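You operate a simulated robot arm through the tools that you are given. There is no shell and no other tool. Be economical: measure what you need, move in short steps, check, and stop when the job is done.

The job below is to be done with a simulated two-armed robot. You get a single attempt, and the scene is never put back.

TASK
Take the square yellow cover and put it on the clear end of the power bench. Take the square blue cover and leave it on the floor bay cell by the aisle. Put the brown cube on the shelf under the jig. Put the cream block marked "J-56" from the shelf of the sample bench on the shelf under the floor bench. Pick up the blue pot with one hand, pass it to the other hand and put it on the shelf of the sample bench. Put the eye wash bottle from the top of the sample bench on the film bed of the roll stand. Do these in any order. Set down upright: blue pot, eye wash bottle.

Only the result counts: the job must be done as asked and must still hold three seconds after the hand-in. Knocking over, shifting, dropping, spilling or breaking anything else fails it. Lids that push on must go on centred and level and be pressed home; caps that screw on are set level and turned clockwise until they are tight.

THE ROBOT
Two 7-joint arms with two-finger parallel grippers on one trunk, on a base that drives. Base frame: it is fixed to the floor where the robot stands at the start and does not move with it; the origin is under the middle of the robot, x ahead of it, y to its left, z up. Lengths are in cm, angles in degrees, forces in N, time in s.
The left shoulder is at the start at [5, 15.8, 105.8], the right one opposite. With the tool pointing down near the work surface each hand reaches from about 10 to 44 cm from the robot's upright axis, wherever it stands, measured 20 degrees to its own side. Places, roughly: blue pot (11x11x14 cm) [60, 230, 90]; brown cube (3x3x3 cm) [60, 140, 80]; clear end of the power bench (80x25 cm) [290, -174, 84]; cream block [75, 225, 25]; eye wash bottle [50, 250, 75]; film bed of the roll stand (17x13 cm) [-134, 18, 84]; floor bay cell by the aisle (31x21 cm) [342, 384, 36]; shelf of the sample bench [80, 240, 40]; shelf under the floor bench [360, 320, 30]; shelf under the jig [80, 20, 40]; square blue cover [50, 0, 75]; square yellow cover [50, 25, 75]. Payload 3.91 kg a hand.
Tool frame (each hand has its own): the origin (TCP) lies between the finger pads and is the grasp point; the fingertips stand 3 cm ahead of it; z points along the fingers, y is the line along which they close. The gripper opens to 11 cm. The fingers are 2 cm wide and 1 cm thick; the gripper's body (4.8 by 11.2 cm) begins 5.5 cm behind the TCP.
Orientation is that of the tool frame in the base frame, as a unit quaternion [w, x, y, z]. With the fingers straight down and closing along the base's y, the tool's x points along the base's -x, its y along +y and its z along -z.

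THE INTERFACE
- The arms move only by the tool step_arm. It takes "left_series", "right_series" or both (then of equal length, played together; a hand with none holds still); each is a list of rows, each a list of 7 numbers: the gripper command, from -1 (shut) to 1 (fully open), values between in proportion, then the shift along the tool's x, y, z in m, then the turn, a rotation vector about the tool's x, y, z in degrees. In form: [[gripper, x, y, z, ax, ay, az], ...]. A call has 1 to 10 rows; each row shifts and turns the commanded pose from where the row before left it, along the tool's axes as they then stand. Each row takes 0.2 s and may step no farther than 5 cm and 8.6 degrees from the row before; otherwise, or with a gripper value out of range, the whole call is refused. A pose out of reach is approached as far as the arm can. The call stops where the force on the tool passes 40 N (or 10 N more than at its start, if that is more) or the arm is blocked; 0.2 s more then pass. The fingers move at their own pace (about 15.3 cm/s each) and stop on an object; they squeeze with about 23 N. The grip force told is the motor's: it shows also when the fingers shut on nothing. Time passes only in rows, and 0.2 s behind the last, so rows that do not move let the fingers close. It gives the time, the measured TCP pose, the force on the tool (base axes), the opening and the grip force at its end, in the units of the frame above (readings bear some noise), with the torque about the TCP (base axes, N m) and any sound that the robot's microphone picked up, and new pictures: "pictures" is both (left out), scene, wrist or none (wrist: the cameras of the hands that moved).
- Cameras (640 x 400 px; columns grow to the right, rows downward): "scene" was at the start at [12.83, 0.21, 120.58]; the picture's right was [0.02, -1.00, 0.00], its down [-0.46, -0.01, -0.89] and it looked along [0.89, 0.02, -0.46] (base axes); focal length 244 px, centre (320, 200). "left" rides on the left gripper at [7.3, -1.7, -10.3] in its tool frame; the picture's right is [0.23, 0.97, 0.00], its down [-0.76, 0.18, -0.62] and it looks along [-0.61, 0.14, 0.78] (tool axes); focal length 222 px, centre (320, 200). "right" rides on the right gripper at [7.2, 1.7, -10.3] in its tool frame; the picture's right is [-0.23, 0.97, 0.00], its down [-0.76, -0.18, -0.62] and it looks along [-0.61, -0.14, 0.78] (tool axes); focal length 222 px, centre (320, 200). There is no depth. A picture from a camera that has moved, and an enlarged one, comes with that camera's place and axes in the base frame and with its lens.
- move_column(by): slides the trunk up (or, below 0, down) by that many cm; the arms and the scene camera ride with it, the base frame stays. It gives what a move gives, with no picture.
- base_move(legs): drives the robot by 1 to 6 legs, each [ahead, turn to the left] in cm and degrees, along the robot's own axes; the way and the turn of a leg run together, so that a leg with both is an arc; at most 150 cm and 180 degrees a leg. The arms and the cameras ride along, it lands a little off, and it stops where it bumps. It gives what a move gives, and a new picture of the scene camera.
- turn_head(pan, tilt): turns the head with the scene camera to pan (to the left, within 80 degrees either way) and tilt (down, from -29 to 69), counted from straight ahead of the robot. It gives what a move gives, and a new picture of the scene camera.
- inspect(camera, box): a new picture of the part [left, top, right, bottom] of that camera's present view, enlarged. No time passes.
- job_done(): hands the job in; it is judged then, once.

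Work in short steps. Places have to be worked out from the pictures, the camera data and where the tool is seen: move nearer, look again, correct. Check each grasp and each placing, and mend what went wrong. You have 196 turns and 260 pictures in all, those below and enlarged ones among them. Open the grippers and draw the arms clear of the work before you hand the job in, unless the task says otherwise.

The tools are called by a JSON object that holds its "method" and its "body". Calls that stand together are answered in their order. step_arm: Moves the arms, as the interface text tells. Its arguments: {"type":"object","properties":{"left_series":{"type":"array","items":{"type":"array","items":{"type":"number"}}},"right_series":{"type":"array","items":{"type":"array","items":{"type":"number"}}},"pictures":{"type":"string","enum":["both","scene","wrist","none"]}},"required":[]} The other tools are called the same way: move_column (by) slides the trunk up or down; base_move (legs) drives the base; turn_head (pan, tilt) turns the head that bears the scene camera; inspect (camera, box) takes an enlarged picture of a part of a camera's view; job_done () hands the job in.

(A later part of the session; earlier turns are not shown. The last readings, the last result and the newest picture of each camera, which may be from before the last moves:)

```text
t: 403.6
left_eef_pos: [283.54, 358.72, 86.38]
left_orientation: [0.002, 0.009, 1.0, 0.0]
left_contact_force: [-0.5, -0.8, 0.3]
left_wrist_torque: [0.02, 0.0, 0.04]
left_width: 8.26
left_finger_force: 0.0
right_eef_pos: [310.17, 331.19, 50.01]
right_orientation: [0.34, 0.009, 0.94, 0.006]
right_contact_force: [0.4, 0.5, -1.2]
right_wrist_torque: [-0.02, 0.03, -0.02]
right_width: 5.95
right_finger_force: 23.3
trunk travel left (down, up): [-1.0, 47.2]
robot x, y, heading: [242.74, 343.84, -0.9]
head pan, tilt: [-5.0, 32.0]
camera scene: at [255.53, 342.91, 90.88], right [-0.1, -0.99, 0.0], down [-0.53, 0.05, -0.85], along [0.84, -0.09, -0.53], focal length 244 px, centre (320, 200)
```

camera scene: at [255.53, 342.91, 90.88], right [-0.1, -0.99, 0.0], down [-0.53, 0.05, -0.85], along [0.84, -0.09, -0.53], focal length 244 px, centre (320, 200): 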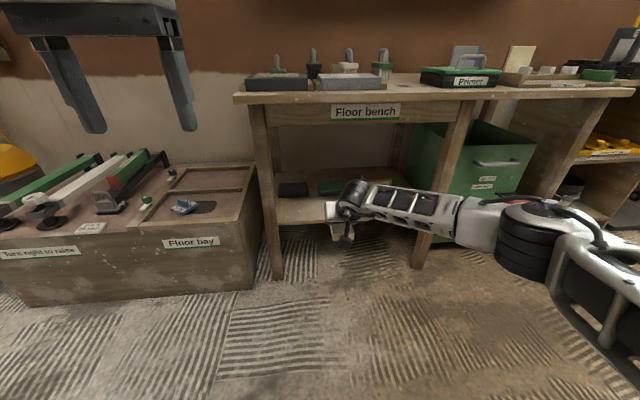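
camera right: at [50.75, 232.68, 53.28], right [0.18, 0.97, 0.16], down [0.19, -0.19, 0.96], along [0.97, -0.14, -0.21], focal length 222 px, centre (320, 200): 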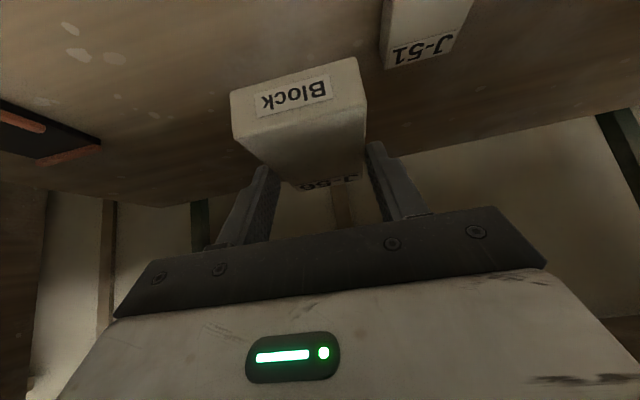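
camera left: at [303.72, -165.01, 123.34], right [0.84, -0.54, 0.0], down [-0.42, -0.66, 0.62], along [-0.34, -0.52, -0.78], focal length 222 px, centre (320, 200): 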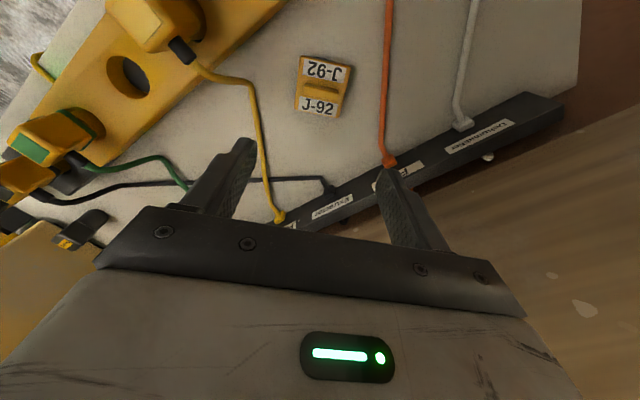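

The free front part of the shelf is around (345, 331), shelf z ≈ 28–30. I'll retract and lower the hand a bit for reach, then drive in 40 cm.

{"method": "step_arm", "body": {"right_series": [[-1, 0.0323, 0, 0.0076, 0, 0, 0], [-1, 0.0323, 0, 0.0076, 0, 0, 0], [-1, 0.0323, 0, 0.0076, 0, 0, 0]], "pictures": "none"}}

{"method": "base_move", "body": {"legs": [[40, 0]]}}

{"method": "inspect", "body": {"camera": "right", "box": [0, 0, 640, 400]}}

```text
t: 404.4
left_eef_pos: [283.36, 358.75, 86.35]
left_orientation: [0.003, 0.009, 1.0, -0.001]
left_contact_force: [-1.1, 0.1, -0.6]
left_wrist_torque: [-0.05, 0.02, -0.01]
left_width: 8.24
left_finger_force: 0.2
right_eef_pos: [304.23, 331.49, 42.11]
right_orientation: [0.341, 0.009, 0.94, 0.006]
right_contact_force: [-0.2, -0.5, -1.8]
right_wrist_torque: [0.03, 0.04, 0.0]
right_width: 5.93
right_finger_force: 22.9
trunk travel left (down, up): [-1.0, 47.2]
robot x, y, heading: [243.33, 343.95, -0.5]
head pan, tilt: [-5.0, 32.0]
```

```text
t: 406.9
left_eef_pos: [323.24, 357.98, 86.43]
left_orientation: [0.002, 0.01, 1.0, -0.001]
left_contact_force: [-0.6, -0.9, -0.7]
left_wrist_torque: [0.04, 0.01, 0.01]
left_width: 8.27
left_finger_force: 0.2
right_eef_pos: [344.07, 330.54, 42.2]
right_orientation: [0.34, 0.011, 0.94, 0.004]
right_contact_force: [-0.8, -0.7, -1.7]
right_wrist_torque: [0.02, 0.03, 0.01]
right_width: 5.93
right_finger_force: 23.0
trunk travel left (down, up): [-1.0, 47.2]
robot x, y, heading: [282.91, 343.32, -0.7]
head pan, tilt: [-5.0, 32.0]
camera scene: at [295.43, 342.28, 90.88], right [-0.1, -0.99, 0.0], down [-0.53, 0.05, -0.85], along [0.84, -0.09, -0.53], focal length 244 px, centre (320, 200)
```

scene: 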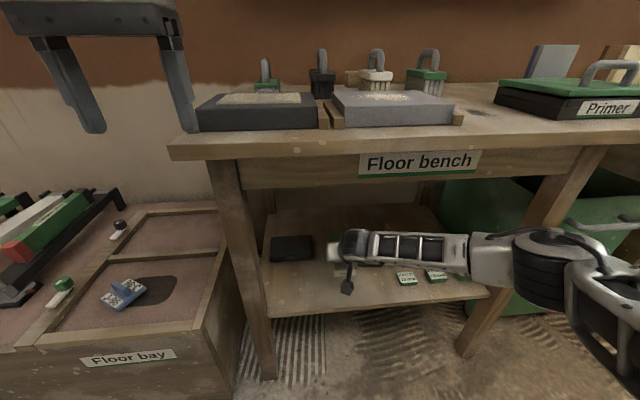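

```text
1.00 times, centred on (320, 200) of right (not enlarged: the box is as wide or as high as the picture)
camera zoom: at [331.93, 332.57, 45.5], right [0.19, 0.97, 0.16], down [0.18, -0.2, 0.96], along [0.96, -0.15, -0.21], focal length 222 px, centre (320, 200)
```

zoom: 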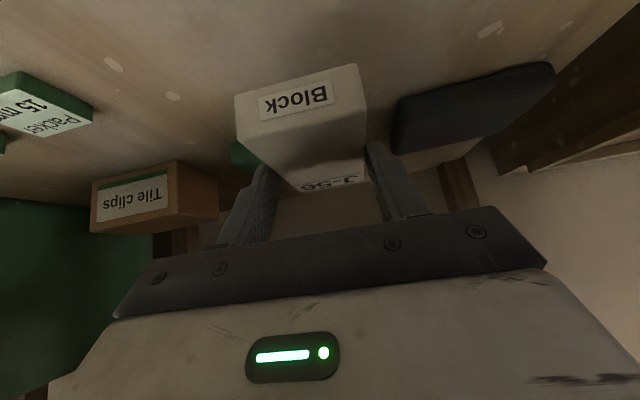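

The block is over the free front part of the shelf. I'll lower gradually until it touches.

{"method": "step_arm", "body": {"right_series": [[-1, 0.009, 0, 0.034, 0, 0, 0], [-1, 0.0257, 0, 0.0306, 0, 0, 0], [-1, 0.0064, 0, 0.0077, 0, 0, 0], [-1, 0.0045, 0, 0.0054, 0, 0, 0], [-1, 0.0045, 0, 0.0054, 0, 0, 0], [-1, 0.0045, 0, 0.0054, 0, 0, 0], [-1, 0.0032, 0, 0.0038, 0, 0, 0], [-1, 0.0032, 0, 0.0038, 0, 0, 0]], "pictures": "wrist"}}

```text
t: 407.7
left_eef_pos: [323.29, 358.14, 86.36]
left_orientation: [0.003, 0.01, 1.0, 0.0]
left_contact_force: [0.8, -0.1, 0.1]
left_wrist_torque: [0.02, 0.01, 0.01]
left_width: 8.25
left_finger_force: 0.0
right_eef_pos: [346.26, 330.99, 35.26]
right_orientation: [0.35, 0.011, 0.937, 0.008]
right_contact_force: [-1.7, -0.4, 13.5]
right_wrist_torque: [-0.1, 0.62, -0.03]
right_width: 5.95
right_finger_force: 23.0
trunk travel left (down, up): [-1.0, 47.2]
robot x, y, heading: [282.83, 343.34, -1.5]
head pan, tilt: [-5.0, 32.0]
stopped in row 3 (right hand): the force on the tool passed its limit at 52 N (the readings are from after the stop); the commanded pose is now the measured one
camera right: at [333.95, 332.9, 38.36], right [0.19, 0.97, 0.17], down [0.16, -0.2, 0.97], along [0.97, -0.15, -0.2], focal length 222 px, centre (320, 200)
```

right: 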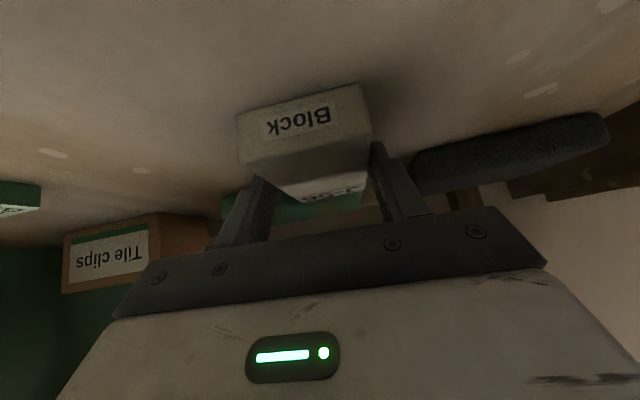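

Contact came a little early and the green pad is right behind the block. To be sure it isn't resting on the pad, I'll lift 1.5 cm, pull back 2.5 cm and set it down again.

{"method": "step_arm", "body": {"right_series": [[-1, -0.0096, 0, -0.0115, 0, 0, 0], [-1, 0.019, 0, -0.016, 0, 0, 0], [-1, 0.0064, 0, 0.0077, 0, 0, 0], [-1, 0.0032, 0, 0.0038, 0, 0, 0], [-1, 0.0026, 0, 0.0031, 0, 0, 0], [-1, 0.0026, 0, 0.0031, 0, 0, 0], [-1, 0.0026, 0, 0.0031, 0, 0, 0]]}}

```text
t: 409.2
left_eef_pos: [323.27, 358.04, 86.32]
left_orientation: [0.004, 0.01, 1.0, -0.001]
left_contact_force: [0.4, -0.7, 0.0]
left_wrist_torque: [-0.02, 0.0, 0.01]
left_width: 8.24
left_finger_force: 0.0
right_eef_pos: [343.98, 331.06, 34.83]
right_orientation: [0.353, 0.01, 0.935, 0.007]
right_contact_force: [-4.5, 0.0, 15.9]
right_wrist_torque: [-0.5, 0.43, -0.22]
right_width: 5.98
right_finger_force: 22.8
trunk travel left (down, up): [-1.0, 47.2]
robot x, y, heading: [282.72, 343.41, -1.1]
head pan, tilt: [-5.0, 32.0]
stopped in row 7 (right hand): the force on the tool passed its limit at 48 N (the readings are from after the stop); the commanded pose is now the measured one
camera scene: at [295.3, 342.3, 90.88], right [-0.1, -0.99, 0.0], down [-0.53, 0.05, -0.85], along [0.84, -0.09, -0.53], focal length 244 px, centre (320, 200)
camera right: at [331.73, 333.02, 37.79], right [0.18, 0.97, 0.17], down [0.16, -0.2, 0.97], along [0.97, -0.15, -0.19], focal length 222 px, centre (320, 200)
```

scene: 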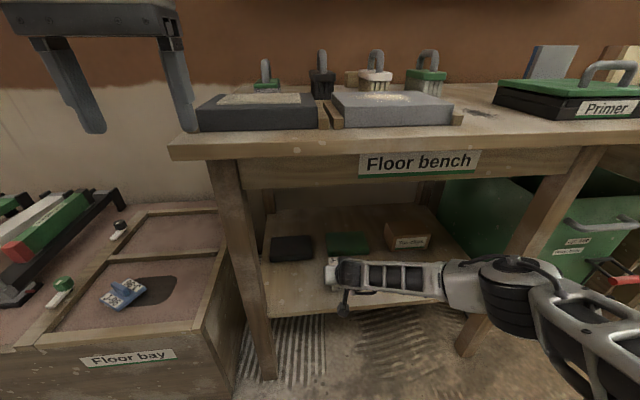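
right: 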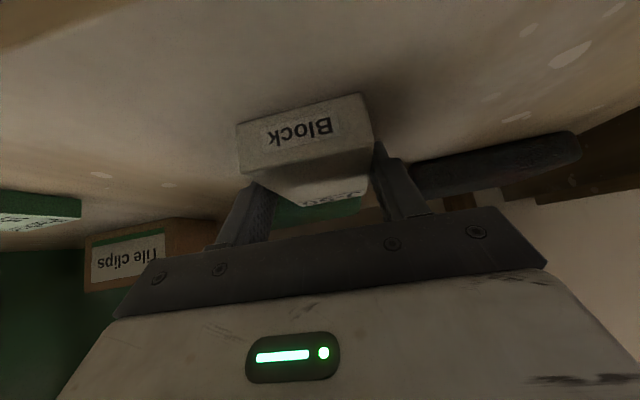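

Same contact height, so it is flat on the shelf and clear of the pad. I'll release and withdraw.

{"method": "step_arm", "body": {"right_series": [[0.4, 0, 0, 0, 0, 0, 0], [0.4, 0, 0, 0, 0, 0, 0], [0.4, -0.013, 0, -0.0155, 0, 0, 0], [0.4, -0.026, 0, -0.031, 0, 0, 0], [0.4, -0.026, 0, -0.031, 0, 0, 0]], "pictures": "wrist"}}

{"method": "inspect", "body": {"camera": "scene", "box": [60, 240, 220, 340]}}

{"method": "base_move", "body": {"legs": [[-45, 0]]}}

```text
t: 410.4
left_eef_pos: [323.4, 358.04, 86.34]
left_orientation: [0.002, 0.011, 1.0, -0.001]
left_contact_force: [-0.1, -0.6, 0.2]
left_wrist_torque: [0.0, 0.03, -0.03]
left_width: 8.27
left_finger_force: 0.0
right_eef_pos: [343.54, 330.72, 44.41]
right_orientation: [0.35, 0.011, 0.937, 0.006]
right_contact_force: [0.4, -0.2, 0.1]
right_wrist_torque: [-0.01, -0.02, -0.01]
right_width: 7.69
right_finger_force: 0.0
trunk travel left (down, up): [-1.0, 47.2]
robot x, y, heading: [282.97, 343.39, -1.0]
head pan, tilt: [-5.0, 32.0]
camera right: at [331.28, 332.61, 47.54], right [0.19, 0.97, 0.17], down [0.16, -0.2, 0.97], along [0.97, -0.15, -0.2], focal length 222 px, centre (320, 200)
```

right: 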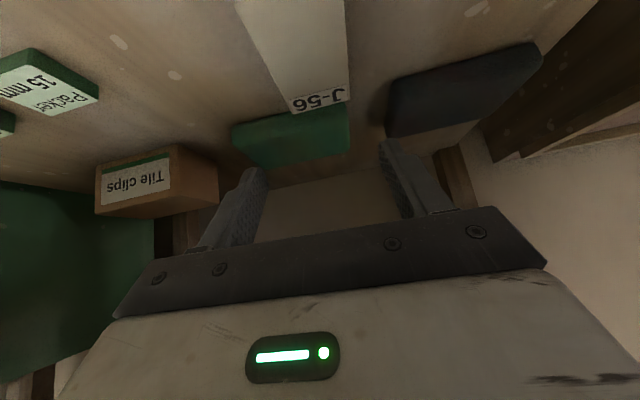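

```text
4.00 times, centred on (140, 290) of scene
camera zoom: at [295.41, 342.27, 90.87], right [-0.1, -0.99, 0.0], down [-0.53, 0.06, -0.85], along [0.84, -0.09, -0.53], focal length 978 px, centre (1040, -160)
```

zoom: 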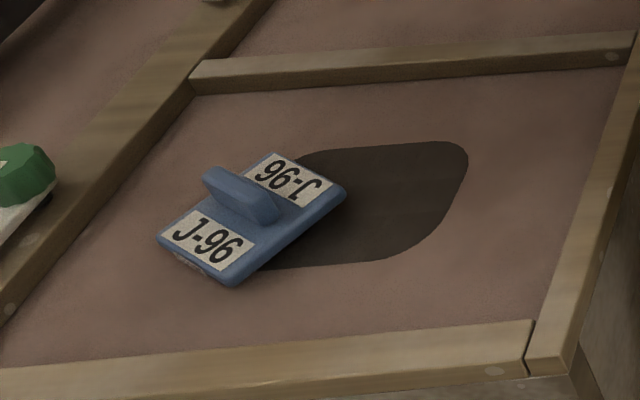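

```text
t: 413.1
left_eef_pos: [278.08, 358.79, 86.28]
left_orientation: [0.002, 0.01, 1.0, -0.002]
left_contact_force: [0.6, -0.4, 0.4]
left_wrist_torque: [0.01, 0.01, -0.01]
left_width: 8.26
left_finger_force: 0.1
right_eef_pos: [298.24, 331.56, 44.42]
right_orientation: [0.35, 0.011, 0.937, 0.007]
right_contact_force: [0.4, -0.1, 0.4]
right_wrist_torque: [0.02, -0.04, 0.01]
right_width: 7.69
right_finger_force: 0.1
trunk travel left (down, up): [-1.0, 47.2]
robot x, y, heading: [237.68, 344.16, -1.0]
head pan, tilt: [-5.0, 32.0]
camera scene: at [250.15, 343.03, 90.88], right [-0.1, -0.99, 0.0], down [-0.53, 0.05, -0.85], along [0.84, -0.09, -0.53], focal length 244 px, centre (320, 200)
```

scene: 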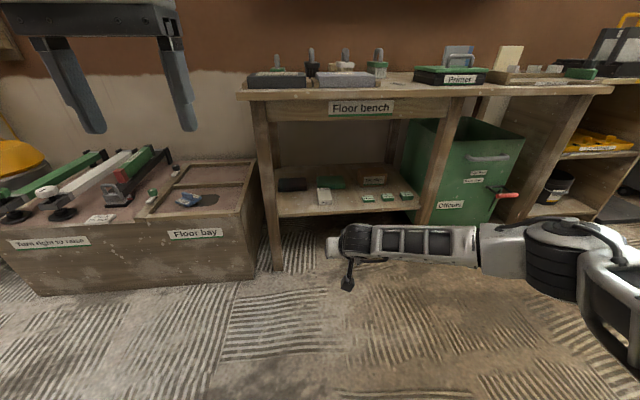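

J-56 is on the shelf and the blue cover lies flat in its cell. I'll raise the trunk and fold the right hand back to pointing down for the return trip.

{"method": "move_column", "body": {"by": 30}}

{"method": "step_arm", "body": {"right_series": [[1, 0.03, 0, -0.03, 0, 8, 0], [1, 0.03, 0, -0.03, 0, 8, 0], [1, 0.03, 0, -0.03, 0, 8, 0], [1, 0.03, 0, -0.03, 0, 8, 0], [1, 0.03, 0, -0.03, 0, 8, 0], [1, 0.01, 0, -0.045, 0, 1, 0], [1, 0, 0, -0.045, 0, 0, 0], [1, 0, 0, -0.045, 0, 0, 0], [1, 0, 0, 0, 0, 0, 0]], "pictures": "none"}}

{"method": "base_move", "body": {"legs": [[0, 91], [28, 0], [0, 90]]}}

```text
t: 416.1
left_eef_pos: [278.13, 358.83, 116.35]
left_orientation: [0.003, 0.01, 1.0, -0.001]
left_contact_force: [0.1, -0.2, 0.3]
left_wrist_torque: [-0.03, 0.0, 0.04]
left_width: 8.23
left_finger_force: 0.0
right_eef_pos: [298.31, 331.56, 74.51]
right_orientation: [0.35, 0.01, 0.936, 0.007]
right_contact_force: [0.4, 0.2, 0.0]
right_wrist_torque: [-0.03, 0.0, 0.01]
right_width: 7.72
right_finger_force: 0.0
trunk travel left (down, up): [-31.0, 17.2]
robot x, y, heading: [237.39, 343.99, -1.0]
head pan, tilt: [-5.0, 32.0]
```

```text
t: 418.1
left_eef_pos: [278.15, 358.76, 116.18]
left_orientation: [0.003, 0.011, 1.0, 0.0]
left_contact_force: [0.2, 0.0, -0.5]
left_wrist_torque: [0.01, -0.04, 0.05]
left_width: 8.24
left_finger_force: 0.0
right_eef_pos: [277.62, 331.41, 95.06]
right_orientation: [0.0, 0.008, 1.0, 0.01]
right_contact_force: [-0.1, 0.0, -0.3]
right_wrist_torque: [0.01, 0.0, -0.02]
right_width: 10.99
right_finger_force: 0.1
trunk travel left (down, up): [-31.0, 17.2]
robot x, y, heading: [237.48, 343.83, -0.9]
head pan, tilt: [-5.0, 32.0]
```

```text
t: 427.8
left_eef_pos: [197.1, 356.27, 116.38]
left_orientation: [0.0, 1.0, -0.001, -0.003]
left_contact_force: [0.7, 0.1, -0.5]
left_wrist_torque: [0.03, -0.01, 0.04]
left_width: 8.23
left_finger_force: 0.0
right_eef_pos: [196.83, 383.74, 95.03]
right_orientation: [0.01, 1.0, 0.001, 0.0]
right_contact_force: [-0.4, -0.4, -0.5]
right_wrist_torque: [0.02, 0.01, 0.02]
right_width: 10.99
right_finger_force: 0.1
trunk travel left (down, up): [-31.0, 17.2]
robot x, y, heading: [236.99, 371.7, -179.7]
head pan, tilt: [-5.0, 32.0]
camera scene: at [224.06, 372.63, 120.88], right [0.08, 1.0, 0.0], down [0.53, -0.04, -0.85], along [-0.84, 0.07, -0.53], focal length 244 px, centre (320, 200)
```

scene: 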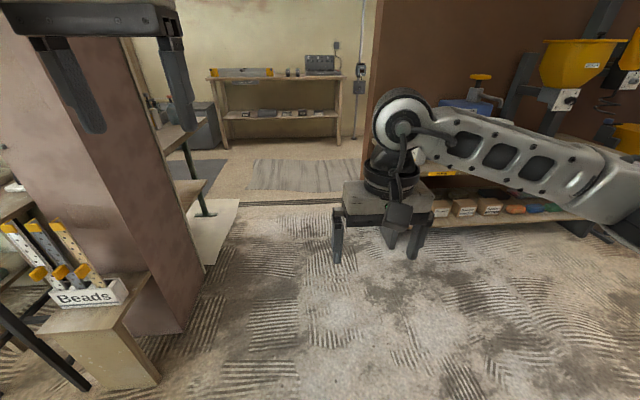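

I'll drive back through the gap and return to the sample bench, stopping at y ≈ 236 and facing it.

{"method": "base_move", "body": {"legs": [[130, 0], [140, 0], [0, 89.7], [136, 0], [0, 90]]}}

{"method": "turn_head", "body": {"pan": 0, "tilt": 40}}

```text
t: 454.9
left_eef_pos: [4.16, 252.5, 116.26]
left_orientation: [0.002, 0.013, 1.0, -0.001]
left_contact_force: [-0.5, -0.9, 0.2]
left_wrist_torque: [0.02, 0.01, 0.04]
left_width: 8.25
left_finger_force: 0.1
right_eef_pos: [3.57, 225.08, 95.04]
right_orientation: [-0.001, 0.011, 1.0, 0.011]
right_contact_force: [0.1, 0.0, 0.0]
right_wrist_torque: [0.01, 0.0, -0.03]
right_width: 11.0
right_finger_force: 0.0
trunk travel left (down, up): [-31.0, 17.2]
robot x, y, heading: [-36.4, 238.1, -1.2]
head pan, tilt: [-5.0, 32.0]
camera scene: at [-23.88, 236.83, 120.88], right [-0.11, -0.99, 0.0], down [-0.53, 0.06, -0.85], along [0.84, -0.09, -0.53], focal length 244 px, centre (320, 200)
```

scene: 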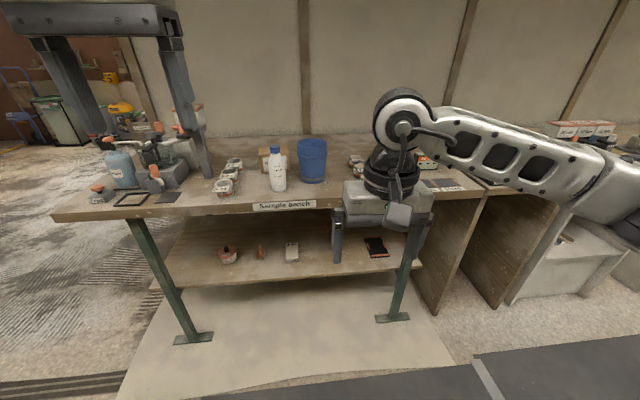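

```text
t: 455.6
left_eef_pos: [4.11, 252.64, 116.36]
left_orientation: [0.002, 0.012, 1.0, -0.001]
left_contact_force: [0.6, -0.2, -1.0]
left_wrist_torque: [-0.02, -0.01, 0.01]
left_width: 8.27
left_finger_force: 0.0
right_eef_pos: [3.67, 225.17, 95.0]
right_orientation: [0.001, 0.01, 1.0, 0.011]
right_contact_force: [0.4, 0.6, -0.5]
right_wrist_torque: [0.0, -0.01, -0.02]
right_width: 10.99
right_finger_force: 0.0
trunk travel left (down, up): [-31.0, 17.2]
robot x, y, heading: [-36.53, 237.68, -1.2]
head pan, tilt: [0.0, 40.0]
camera scene: at [-24.28, 237.61, 119.66], right [-0.02, -1.0, 0.0], down [-0.64, 0.01, -0.77], along [0.77, -0.02, -0.64], focal length 244 px, centre (320, 200)
```

scene: 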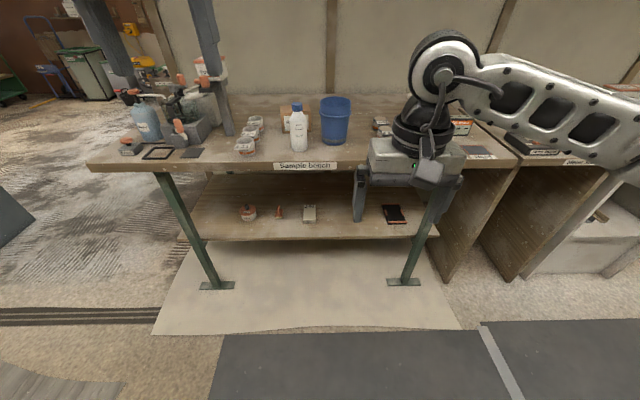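

I'll take the bottle first with the left hand. I'll raise the right hand clear and drive up to the bench at about (13, 231).

{"method": "step_arm", "body": {"right_series": [[1, 0, -0.02, -0.04, 0, 0, 0], [1, 0, -0.02, -0.04, 0, 0, 0], [1, 0, -0.02, -0.04, 0, 0, 0], [1, 0.03, 0, -0.04, 0, 0, 0]], "left_series": [[0.5, 0, 0, 0, 0, 0, 0], [0.5, 0, 0, 0, 0, 0, 0], [0.5, 0.02, 0, 0, 0, 0, 0], [0.5, 0.02, 0, 0, 0, 0, 0]], "pictures": "none"}}

{"method": "base_move", "body": {"legs": [[0, -7], [49, 0], [0, 8.2]]}}

{"method": "inspect", "body": {"camera": "left", "box": [0, 0, 640, 400]}}

```text
t: 456.6
left_eef_pos: [0.05, 252.59, 116.21]
left_orientation: [0.003, 0.012, 1.0, -0.001]
left_contact_force: [0.0, 0.2, -0.2]
left_wrist_torque: [-0.03, 0.01, -0.01]
left_width: 8.25
left_finger_force: 0.1
right_eef_pos: [0.37, 218.87, 110.98]
right_orientation: [-0.001, 0.008, 1.0, 0.011]
right_contact_force: [-0.2, -1.0, 0.2]
right_wrist_torque: [0.01, -0.01, -0.04]
right_width: 11.01
right_finger_force: 0.0
trunk travel left (down, up): [-31.0, 17.2]
robot x, y, heading: [-36.7, 237.89, -1.2]
head pan, tilt: [0.0, 40.0]
```

```text
t: 460.7
left_eef_pos: [48.23, 246.5, 116.34]
left_orientation: [0.003, 0.002, 1.0, -0.001]
left_contact_force: [0.9, -0.3, -1.5]
left_wrist_torque: [-0.02, 0.01, -0.03]
left_width: 8.27
left_finger_force: 0.0
right_eef_pos: [49.44, 212.63, 110.75]
right_orientation: [-0.001, 0.0, 1.0, 0.01]
right_contact_force: [0.0, 0.1, -0.4]
right_wrist_torque: [0.0, -0.03, -0.01]
right_width: 11.0
right_finger_force: 0.1
trunk travel left (down, up): [-31.0, 17.2]
robot x, y, heading: [11.49, 231.12, -0.1]
head pan, tilt: [0.0, 40.0]
camera scene: at [24.28, 230.93, 119.66], right [0.0, -1.0, 0.0], down [-0.64, 0.0, -0.77], along [0.77, 0.0, -0.64], focal length 244 px, centre (320, 200)
```

scene: 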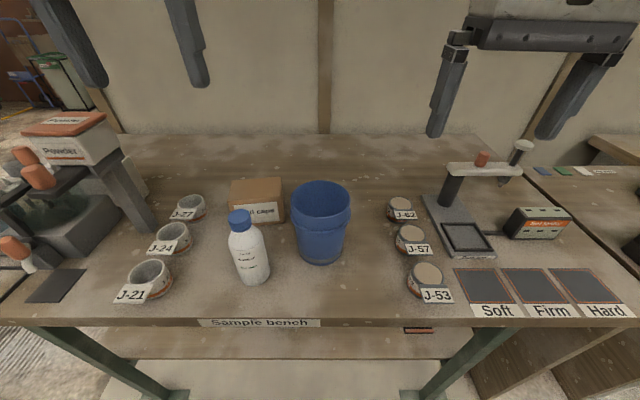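

```text
1.00 times, centred on (320, 200) of left (not enlarged: the box is as wide or as high as the picture)
camera zoom: at [41.12, 244.69, 126.44], right [-0.22, 0.97, 0.0], down [0.76, 0.18, 0.63], along [0.61, 0.14, -0.78], focal length 222 px, centre (320, 200)
```

zoom: 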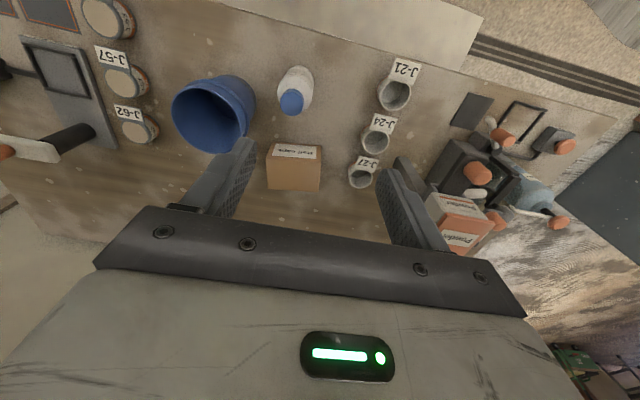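

The bottle stands at (50.2, 243.1), top z ≈ 96; the pot is at (56, 231). A 60° forward tilt of the left hand will grip the bottle's body. I'll back off 15 cm, tilt the left hand and bring it to a pre-grasp in front of the bottle.

{"method": "base_move", "body": {"legs": [[-15, 0]]}}

{"method": "step_arm", "body": {"left_series": [[0.5, 0, 0, 0, 0, -7.5, 0], [0.5, 0, 0, 0, 0, -7.5, 0], [0.5, 0, 0, 0, 0, -7.5, 0], [0.5, 0, 0, 0, 0, -7.5, 0], [0.5, 0, 0, 0, 0, -7.5, 0], [0.5, 0, 0, 0, 0, -7.5, 0], [0.5, 0, 0, 0, 0, -7.5, 0], [0.5, 0, 0, 0, 0, -7.5, 0]], "pictures": "none"}}

{"method": "step_arm", "body": {"left_series": [[0.5, 0.031, -0.0057, 0.0307, 0, 0, 0], [0.5, 0.031, -0.0057, 0.0307, 0, 0, 0], [0.5, 0.031, -0.0057, 0.0307, 0, 0, 0], [0.5, 0.031, -0.0057, 0.0307, 0, 0, 0], [0.5, 0.031, -0.0057, 0.0307, 0, 0, 0], [0.5, 0.031, -0.0057, 0.0307, 0, 0, 0], [0.5, 0, 0, 0, 0, 0, 0]]}}

```text
t: 462.1
left_eef_pos: [33.46, 246.24, 116.15]
left_orientation: [0.003, 0.002, 1.0, 0.0]
left_contact_force: [-0.1, 0.2, 0.0]
left_wrist_torque: [0.0, -0.03, 0.01]
left_width: 8.27
left_finger_force: 0.2
right_eef_pos: [34.42, 212.63, 110.82]
right_orientation: [0.0, 0.0, 1.0, 0.011]
right_contact_force: [0.0, -0.4, -0.3]
right_wrist_torque: [0.02, -0.04, -0.04]
right_width: 11.01
right_finger_force: 0.1
trunk travel left (down, up): [-31.0, 17.2]
robot x, y, heading: [-2.76, 230.83, -0.4]
head pan, tilt: [0.0, 40.0]
camera scene: at [9.28, 230.89, 119.67], right [0.0, -1.0, 0.0], down [-0.64, 0.0, -0.77], along [0.77, 0.0, -0.64], focal length 244 px, centre (320, 200)
```

scene: 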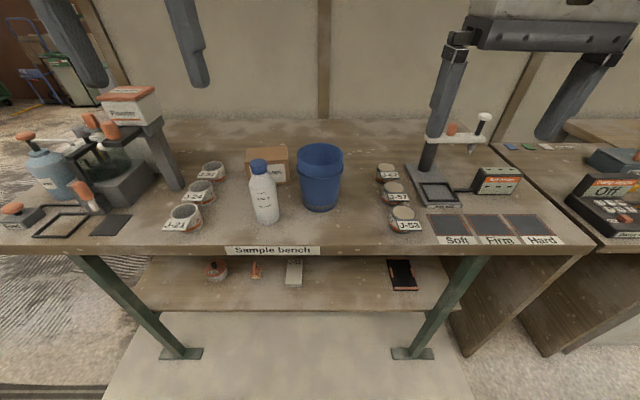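

```text
t: 463.9
left_eef_pos: [33.41, 246.4, 116.27]
left_orientation: [0.503, 0.001, 0.864, -0.002]
left_contact_force: [0.3, -0.4, 0.9]
left_wrist_torque: [-0.01, -0.03, 0.01]
left_width: 8.25
left_finger_force: 0.0
right_eef_pos: [34.47, 212.53, 110.67]
right_orientation: [-0.001, 0.0, 1.0, 0.011]
right_contact_force: [0.5, -0.2, -0.5]
right_wrist_torque: [0.01, -0.03, -0.01]
right_width: 11.02
right_finger_force: 0.0
trunk travel left (down, up): [-31.0, 17.2]
robot x, y, heading: [-3.43, 231.39, -0.1]
head pan, tilt: [0.0, 40.0]
```

```text
t: 465.5
left_eef_pos: [41.16, 243.21, 91.82]
left_orientation: [0.502, 0.002, 0.865, -0.003]
left_contact_force: [-0.4, -1.1, 0.7]
left_wrist_torque: [-0.02, -0.01, 0.0]
left_width: 8.26
left_finger_force: 0.0
left hand out of reach, approached as far as the arm can: row 2, 3, 6
right_eef_pos: [34.42, 212.49, 110.82]
right_orientation: [0.0, 0.0, 1.0, 0.01]
right_contact_force: [-0.5, -0.4, -0.5]
right_wrist_torque: [0.01, 0.04, -0.01]
right_width: 11.01
right_finger_force: 0.1
trunk travel left (down, up): [-31.0, 17.2]
robot x, y, heading: [-3.29, 230.45, -0.2]
head pan, tilt: [0.0, 40.0]
camera scene: at [9.34, 230.89, 119.66], right [0.0, -1.0, 0.0], down [-0.64, 0.0, -0.77], along [0.77, 0.0, -0.64], focal length 244 px, centre (320, 200)
camera left: at [28.68, 241.55, 90.49], right [-0.11, 0.97, -0.2], down [-0.16, 0.18, 0.97], along [0.98, 0.14, 0.14], focal length 222 px, centre (320, 200)
```

scene: 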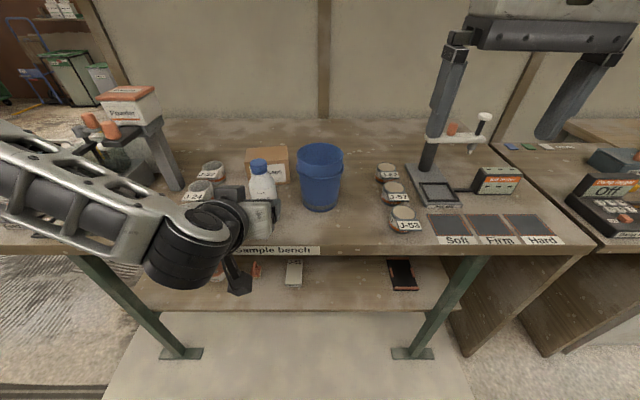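
left: 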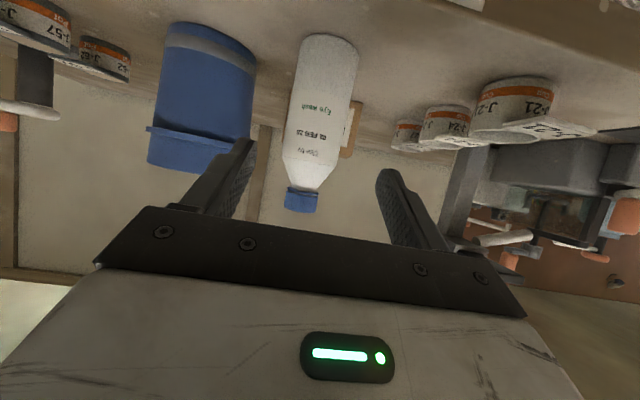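

The bottle is centred between the fingers in line. I'll lower the trunk 6.5 cm, then drive 9 cm ahead so the open fingers pass around it.

{"method": "move_column", "body": {"by": -6.5}}

{"method": "base_move", "body": {"legs": [[9, 0]]}}

{"method": "step_arm", "body": {"left_series": [[0.5, 0, 0, 0, 0, 0, 0]], "pictures": "wrist"}}

```text
t: 466.5
left_eef_pos: [41.06, 243.3, 85.35]
left_orientation: [0.501, 0.001, 0.865, -0.002]
left_contact_force: [-0.2, -0.3, -0.5]
left_wrist_torque: [0.02, -0.01, -0.01]
left_width: 8.25
left_finger_force: 0.1
right_eef_pos: [34.48, 212.61, 104.26]
right_orientation: [0.001, 0.0, 1.0, 0.01]
right_contact_force: [-0.2, 0.2, -0.1]
right_wrist_torque: [0.0, 0.0, 0.0]
right_width: 11.02
right_finger_force: 0.1
trunk travel left (down, up): [-24.5, 23.7]
robot x, y, heading: [-2.85, 231.14, -0.1]
head pan, tilt: [0.0, 40.0]
```

```text
t: 467.6
left_eef_pos: [50.12, 243.22, 85.24]
left_orientation: [0.501, 0.002, 0.865, -0.003]
left_contact_force: [0.0, 0.1, 0.3]
left_wrist_torque: [0.0, 0.0, -0.01]
left_width: 8.24
left_finger_force: 0.2
right_eef_pos: [43.3, 212.54, 104.34]
right_orientation: [0.0, 0.0, 1.0, 0.011]
right_contact_force: [-0.7, 0.6, -0.4]
right_wrist_torque: [0.0, 0.02, -0.02]
right_width: 11.02
right_finger_force: 0.1
trunk travel left (down, up): [-24.5, 23.7]
robot x, y, heading: [6.02, 230.76, 0.2]
head pan, tilt: [0.0, 40.0]
camera scene: at [18.25, 230.87, 113.15], right [0.0, -1.0, 0.0], down [-0.64, 0.0, -0.77], along [0.77, 0.0, -0.64], focal length 244 px, centre (320, 200)
```

scene: 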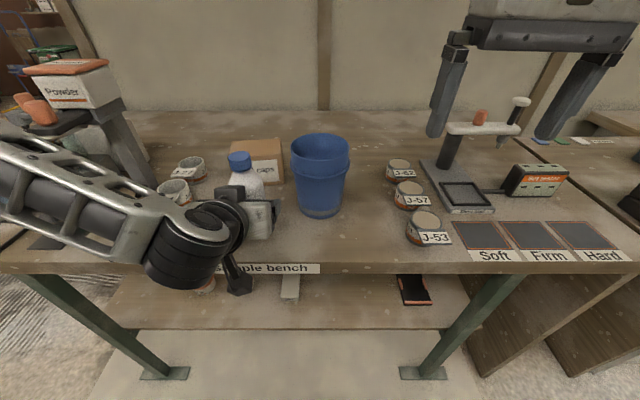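

```text
t: 468.0
left_eef_pos: [50.09, 243.15, 85.19]
left_orientation: [0.502, 0.002, 0.865, -0.003]
left_contact_force: [0.3, 0.2, 0.3]
left_wrist_torque: [0.0, -0.05, 0.01]
left_width: 8.24
left_finger_force: 0.1
right_eef_pos: [43.22, 212.63, 104.25]
right_orientation: [0.001, 0.0, 1.0, 0.011]
right_contact_force: [0.5, -0.4, -0.3]
right_wrist_torque: [0.0, 0.02, -0.04]
right_width: 11.03
right_finger_force: 0.0
trunk travel left (down, up): [-24.5, 23.7]
robot x, y, heading: [6.39, 231.3, -0.4]
head pan, tilt: [0.0, 40.0]
camera left: at [37.55, 241.54, 84.02], right [-0.11, 0.97, -0.2], down [-0.16, 0.18, 0.97], along [0.98, 0.14, 0.14], focal length 222 px, centre (320, 200)
```

left: 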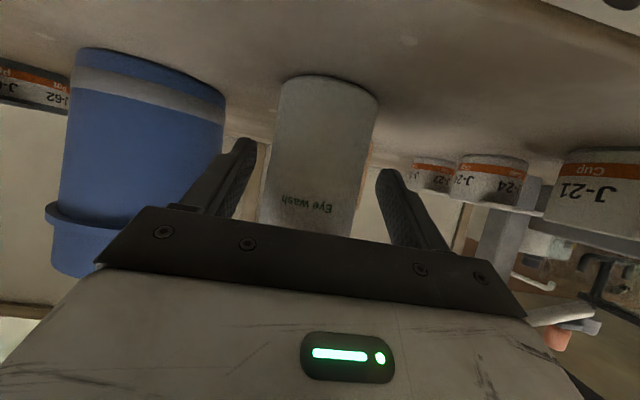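

The bottle is between the fingers. I'll close on it and lift with the trunk.

{"method": "step_arm", "body": {"left_series": [[0.2, 0, 0, 0, 0, 0, 0], [-1, 0, 0, 0, 0, 0, 0], [-1, 0, 0, 0, 0, 0, 0], [-1, 0, 0, 0, 0, 0, 0]], "pictures": "none"}}

{"method": "move_column", "body": {"by": 16}}

{"method": "base_move", "body": {"legs": [[-40, 0]]}}

```text
t: 469.0
left_eef_pos: [49.99, 243.08, 85.22]
left_orientation: [0.502, 0.001, 0.865, -0.002]
left_contact_force: [0.3, 1.1, 1.6]
left_wrist_torque: [0.14, 0.02, 0.01]
left_width: 5.3
left_finger_force: 22.4
right_eef_pos: [43.32, 212.49, 104.35]
right_orientation: [0.0, -0.001, 1.0, 0.01]
right_contact_force: [0.4, 0.1, 0.5]
right_wrist_torque: [0.01, 0.0, 0.02]
right_width: 11.03
right_finger_force: 0.0
trunk travel left (down, up): [-24.5, 23.7]
robot x, y, heading: [5.8, 230.82, -0.2]
head pan, tilt: [0.0, 40.0]
```

```text
t: 470.9
left_eef_pos: [50.05, 243.28, 101.22]
left_orientation: [0.502, 0.002, 0.865, -0.003]
left_contact_force: [0.2, -0.2, -2.1]
left_wrist_torque: [0.0, 0.01, -0.01]
left_width: 5.3
left_finger_force: 23.8
right_eef_pos: [43.43, 212.57, 120.29]
right_orientation: [0.0, 0.0, 1.0, 0.011]
right_contact_force: [-0.1, 0.0, -0.2]
right_wrist_torque: [0.02, 0.0, -0.02]
right_width: 10.98
right_finger_force: 0.1
trunk travel left (down, up): [-40.5, 7.7]
robot x, y, heading: [6.09, 230.62, -0.1]
head pan, tilt: [0.0, 40.0]
```

```text
t: 473.4
left_eef_pos: [9.92, 243.26, 101.37]
left_orientation: [0.501, 0.002, 0.865, -0.003]
left_contact_force: [0.1, 0.2, -2.7]
left_wrist_torque: [-0.03, 0.0, 0.0]
left_width: 5.24
left_finger_force: 23.3
right_eef_pos: [3.25, 212.72, 120.27]
right_orientation: [0.001, 0.0, 1.0, 0.011]
right_contact_force: [-0.8, -0.8, 0.0]
right_wrist_torque: [-0.01, -0.01, 0.01]
right_width: 10.98
right_finger_force: 0.1
trunk travel left (down, up): [-40.5, 7.7]
robot x, y, heading: [-34.16, 230.93, -0.1]
head pan, tilt: [0.0, 40.0]
camera scene: at [-21.88, 230.93, 129.16], right [0.0, -1.0, 0.0], down [-0.64, 0.0, -0.77], along [0.77, 0.0, -0.64], focal length 244 px, centre (320, 200)
```

scene: 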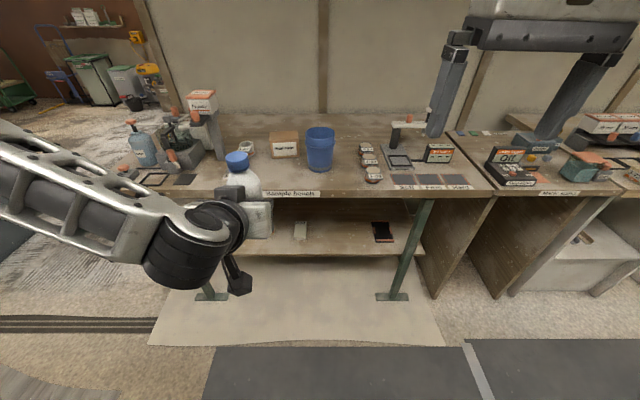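

The bottle is held upright. I'll drive to y ≈ 30 and turn to face the roll stand at -x.

{"method": "base_move", "body": {"legs": [[0, -90], [100, 0], [101, 0], [0, -90]]}}

{"method": "turn_head", "body": {"pan": 0, "tilt": 32}}

```text
t: 491.0
left_eef_pos: [-72.72, 16.17, 101.24]
left_orientation: [0.004, 0.865, 0.01, -0.502]
left_contact_force: [-0.9, 0.3, -2.9]
left_wrist_torque: [0.01, -0.02, -0.01]
left_width: 5.28
left_finger_force: 23.5
right_eef_pos: [-66.77, 47.02, 120.31]
right_orientation: [0.01, 1.0, 0.013, 0.0]
right_contact_force: [0.2, -0.2, -0.3]
right_wrist_torque: [0.05, 0.01, -0.03]
right_width: 11.02
right_finger_force: 0.1
trunk travel left (down, up): [-40.5, 7.7]
robot x, y, heading: [-28.73, 29.69, -178.7]
head pan, tilt: [0.0, 40.0]
camera scene: at [-41.81, 29.29, 129.16], right [-0.02, 1.0, 0.0], down [0.64, 0.02, -0.77], along [-0.77, -0.02, -0.64], focal length 244 px, centre (320, 200)
```

scene: 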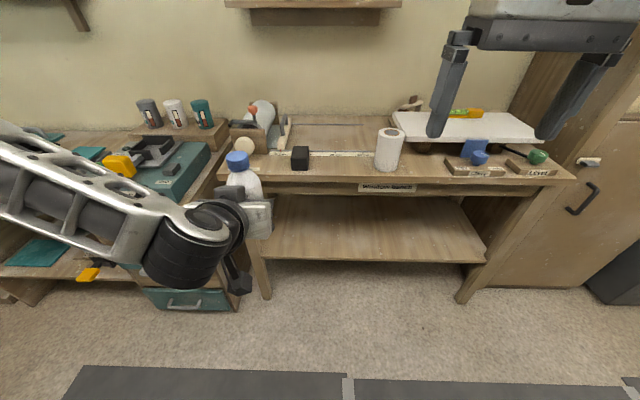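

```text
t: 491.7
left_eef_pos: [-72.76, 16.16, 101.25]
left_orientation: [0.004, 0.865, 0.01, -0.501]
left_contact_force: [0.6, 1.0, -2.9]
left_wrist_torque: [0.01, 0.0, 0.01]
left_width: 5.29
left_finger_force: 22.7
right_eef_pos: [-66.79, 47.01, 120.24]
right_orientation: [0.01, 1.0, 0.013, 0.0]
right_contact_force: [0.7, 0.0, -0.6]
right_wrist_torque: [0.01, 0.01, 0.05]
right_width: 10.99
right_finger_force: 0.0
trunk travel left (down, up): [-40.5, 7.7]
robot x, y, heading: [-29.17, 29.51, -178.7]
head pan, tilt: [0.0, 32.0]
camera scene: at [-42.27, 29.27, 130.37], right [-0.02, 1.0, 0.0], down [0.53, 0.01, -0.85], along [-0.85, -0.02, -0.53], focal length 244 px, centre (320, 200)
```

scene: 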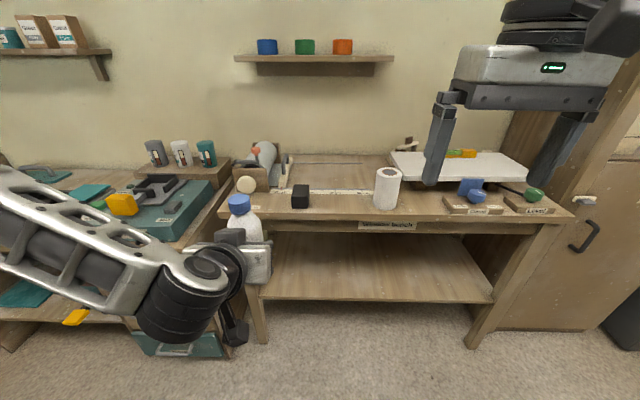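

The film bed should appear near pixel (297, 178). I'll enlarge that area.

{"method": "inspect", "body": {"camera": "scene", "box": [220, 125, 420, 225]}}

```text
3.20 times, centred on (320, 175) of scene
camera zoom: at [-42.27, 29.27, 130.37], right [-0.02, 1.0, 0.0], down [0.53, 0.01, -0.85], along [-0.85, -0.02, -0.53], focal length 782 px, centre (320, 280)
```

zoom: 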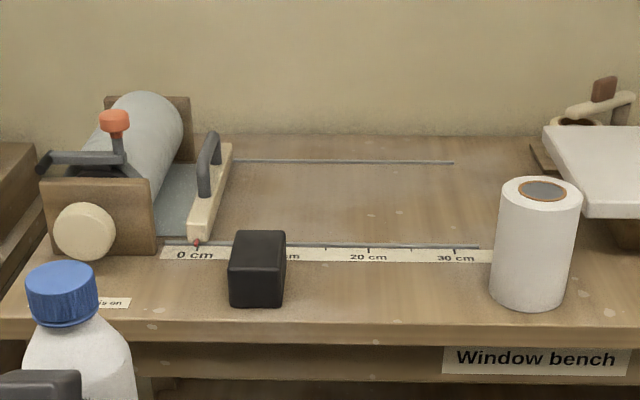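

The roll stand's parts need a closer look to find its film bed. I'll move 28 cm closer and view it from above.

{"method": "base_move", "body": {"legs": [[28, 0]]}}

{"method": "turn_head", "body": {"pan": 8, "tilt": 42}}

{"method": "inspect", "body": {"camera": "scene", "box": [200, 80, 400, 205]}}

```text
t: 493.6
left_eef_pos: [-100.43, 15.7, 101.26]
left_orientation: [0.004, 0.865, 0.008, -0.502]
left_contact_force: [0.6, -0.5, -2.5]
left_wrist_torque: [0.02, -0.04, 0.01]
left_width: 5.27
left_finger_force: 22.4
right_eef_pos: [-94.51, 46.31, 120.19]
right_orientation: [0.011, 1.0, 0.012, 0.0]
right_contact_force: [-0.9, 0.0, -0.3]
right_wrist_torque: [0.01, 0.01, 0.0]
right_width: 11.03
right_finger_force: 0.0
trunk travel left (down, up): [-40.5, 7.7]
robot x, y, heading: [-56.77, 28.78, -178.6]
head pan, tilt: [0.0, 32.0]
camera scene: at [-70.0, 28.63, 130.37], right [-0.02, 1.0, 0.0], down [0.53, 0.01, -0.85], along [-0.85, -0.02, -0.53], focal length 244 px, centre (320, 200)
```

scene: 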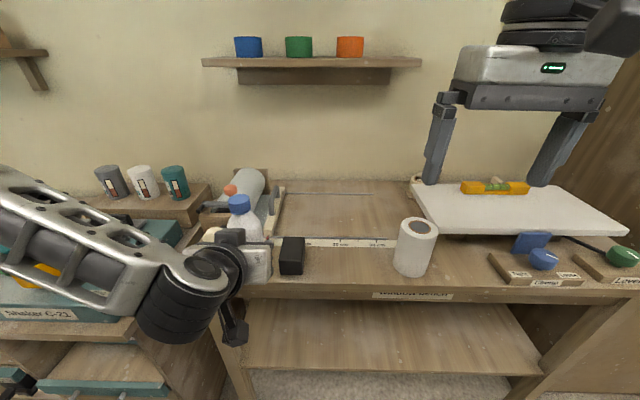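

```text
t: 494.4
left_eef_pos: [-100.41, 15.48, 101.29]
left_orientation: [0.003, 0.865, 0.009, -0.501]
left_contact_force: [0.7, -0.2, -2.6]
left_wrist_torque: [0.01, -0.04, 0.01]
left_width: 5.27
left_finger_force: 23.1
right_eef_pos: [-94.37, 46.45, 120.32]
right_orientation: [0.01, 1.0, 0.012, 0.0]
right_contact_force: [-0.2, -0.1, -0.3]
right_wrist_torque: [-0.03, 0.02, 0.04]
right_width: 11.0
right_finger_force: 0.1
trunk travel left (down, up): [-40.5, 7.7]
robot x, y, heading: [-56.55, 29.15, -178.5]
head pan, tilt: [8.0, 42.0]
camera scene: at [-69.24, 27.49, 128.87], right [-0.16, 0.99, 0.0], down [0.66, 0.11, -0.74], along [-0.73, -0.12, -0.67], focal length 244 px, centre (320, 200)
```

scene: 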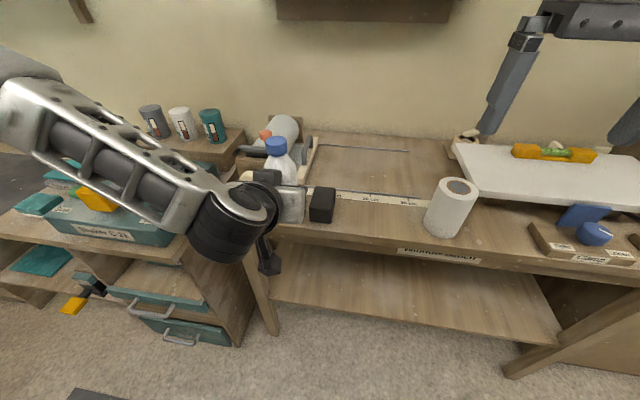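

```text
3.20 times, centred on (300, 142) of scene
camera zoom: at [-69.24, 27.49, 128.87], right [-0.16, 0.99, 0.0], down [0.66, 0.11, -0.74], along [-0.73, -0.12, -0.67], focal length 782 px, centre (384, 384)
```

zoom: 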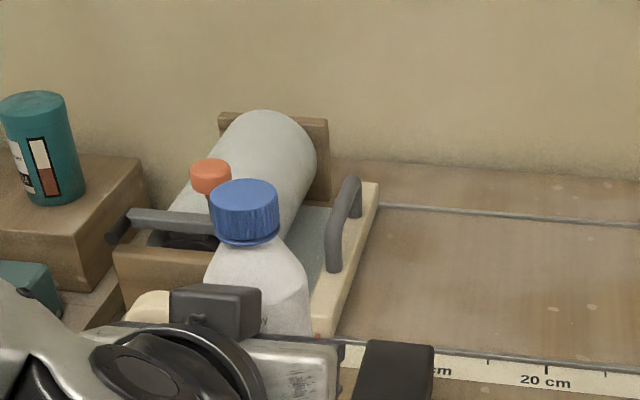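

The bench top is at z ≈ 84.5; the film bed is the strip beyond the bar, centred near (-134, 18–21). The black cube stands right in front, so I'll approach turned 20° to keep the wrist camera clear of it. First I'll reposition and extend the left arm.

{"method": "base_move", "body": {"legs": [[-8, 0], [0, -68.1], [36.3, 0], [0, 88.1]]}}

{"method": "step_arm", "body": {"left_series": [[-1, -0.022, 0, 0.0381, 0, 0, 0], [-1, -0.022, 0, 0.0381, 0, 0, 0], [-1, -0.022, 0, 0.0381, 0, 0, 0], [-1, -0.022, 0, 0.0381, 0, 0, 0], [-1, -0.022, 0, 0.0381, 0, 0, 0], [-1, 0, 0, 0, 0, 0, 0]]}}

```text
t: 504.0
left_eef_pos: [-99.45, 34.54, 101.27]
left_orientation: [0.093, 0.85, 0.162, -0.493]
left_contact_force: [0.0, 0.5, -1.4]
left_wrist_torque: [0.03, -0.03, 0.01]
left_width: 5.26
left_finger_force: 23.1
right_eef_pos: [-104.44, 65.6, 120.22]
right_orientation: [0.01, 0.982, 0.187, 0.002]
right_contact_force: [-0.5, 0.4, -0.1]
right_wrist_torque: [-0.01, -0.02, 0.03]
right_width: 11.0
right_finger_force: 0.1
trunk travel left (down, up): [-40.5, 7.7]
robot x, y, heading: [-62.92, 62.08, -158.6]
head pan, tilt: [8.0, 42.0]
camera scene: at [-74.42, 56.66, 128.86], right [-0.49, 0.87, 0.0], down [0.58, 0.33, -0.74], along [-0.65, -0.37, -0.67], focal length 244 px, centre (320, 200)
```

scene: 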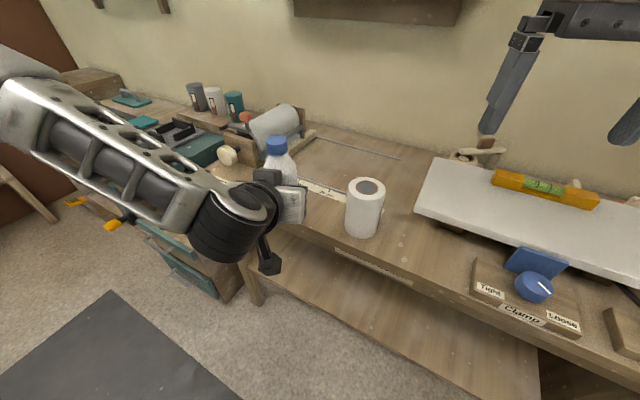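

```text
t: 505.4
left_eef_pos: [-115.29, 23.19, 104.47]
left_orientation: [0.092, 0.85, 0.161, -0.493]
left_contact_force: [0.7, -0.3, -2.4]
left_wrist_torque: [-0.01, -0.03, 0.04]
left_width: 5.29
left_finger_force: 23.0
left hand out of reach, approached as far as the arm can: row 2, 3, 4, 5
right_eef_pos: [-104.66, 65.57, 120.37]
right_orientation: [0.011, 0.982, 0.187, 0.001]
right_contact_force: [-0.4, -0.2, -0.6]
right_wrist_torque: [-0.02, 0.0, 0.0]
right_width: 11.03
right_finger_force: 0.0
trunk travel left (down, up): [-40.5, 7.7]
robot x, y, heading: [-63.09, 62.34, -158.5]
head pan, tilt: [8.0, 42.0]
camera scene: at [-74.43, 56.68, 128.86], right [-0.49, 0.87, 0.0], down [0.58, 0.33, -0.74], along [-0.65, -0.37, -0.67], focal length 244 px, centre (320, 200)
camera left: at [-104.12, 29.31, 103.08], right [0.46, -0.87, -0.2], down [0.22, -0.11, 0.97], along [-0.86, -0.49, 0.14], focal length 222 px, centre (320, 200)
```

scene: 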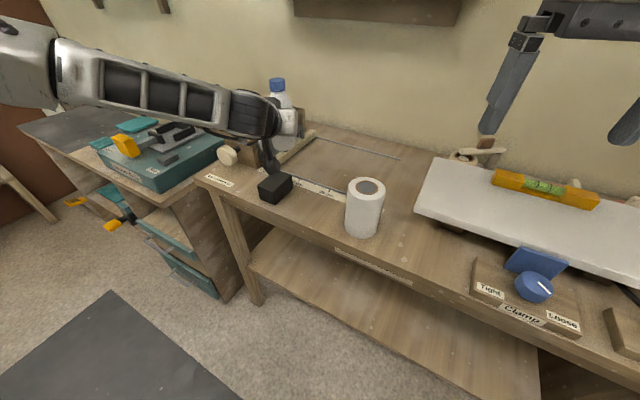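
left: 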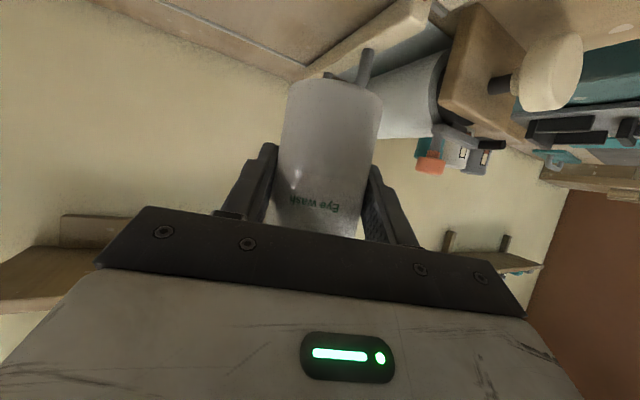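

The arm is near full reach. I'll shift the hand 3.5 cm to its right and drive 15.5 cm ahead to bring the bottle over about (-131, 20).

{"method": "step_arm", "body": {"left_series": [[-1, 0, -0.035, 0, 0, 0, 0]], "pictures": "none"}}

{"method": "base_move", "body": {"legs": [[15.5, 0]]}}

```text
t: 505.8
left_eef_pos: [-114.53, 25.34, 105.34]
left_orientation: [0.092, 0.85, 0.16, -0.493]
left_contact_force: [-0.1, -0.9, -2.9]
left_wrist_torque: [0.0, -0.01, 0.01]
left_width: 5.28
left_finger_force: 22.9
left hand out of reach, approached as far as the arm can: row 1
right_eef_pos: [-104.59, 65.6, 120.33]
right_orientation: [0.01, 0.982, 0.188, 0.001]
right_contact_force: [0.6, 0.4, 0.7]
right_wrist_torque: [-0.01, 0.01, -0.02]
right_width: 11.01
right_finger_force: 0.0
trunk travel left (down, up): [-40.5, 7.7]
robot x, y, heading: [-62.99, 61.92, -158.5]
head pan, tilt: [8.0, 42.0]
```

```text
t: 507.2
left_eef_pos: [-128.93, 19.79, 105.14]
left_orientation: [0.092, 0.851, 0.161, -0.492]
left_contact_force: [0.9, 0.5, -2.9]
left_wrist_torque: [0.0, -0.03, -0.03]
left_width: 5.25
left_finger_force: 22.5
right_eef_pos: [-118.89, 59.95, 120.33]
right_orientation: [0.009, 0.982, 0.187, 0.001]
right_contact_force: [-0.5, -0.5, 0.0]
right_wrist_torque: [0.04, -0.02, 0.0]
right_width: 11.0
right_finger_force: 0.2
trunk travel left (down, up): [-40.5, 7.7]
robot x, y, heading: [-77.63, 56.36, -158.6]
head pan, tilt: [8.0, 42.0]
camera scene: at [-88.8, 51.03, 128.85], right [-0.49, 0.87, 0.0], down [0.58, 0.33, -0.74], along [-0.65, -0.37, -0.67], focal length 244 px, centre (320, 200)
```

scene: 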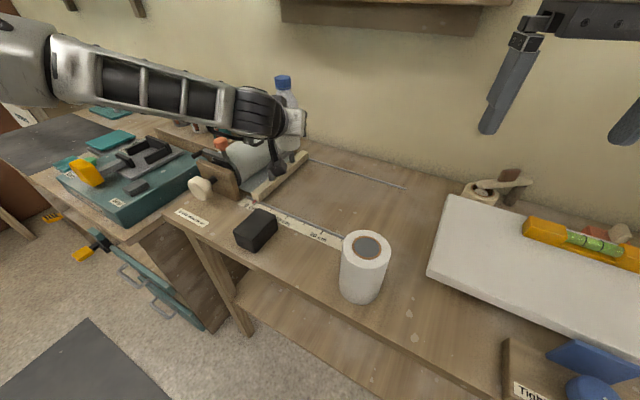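

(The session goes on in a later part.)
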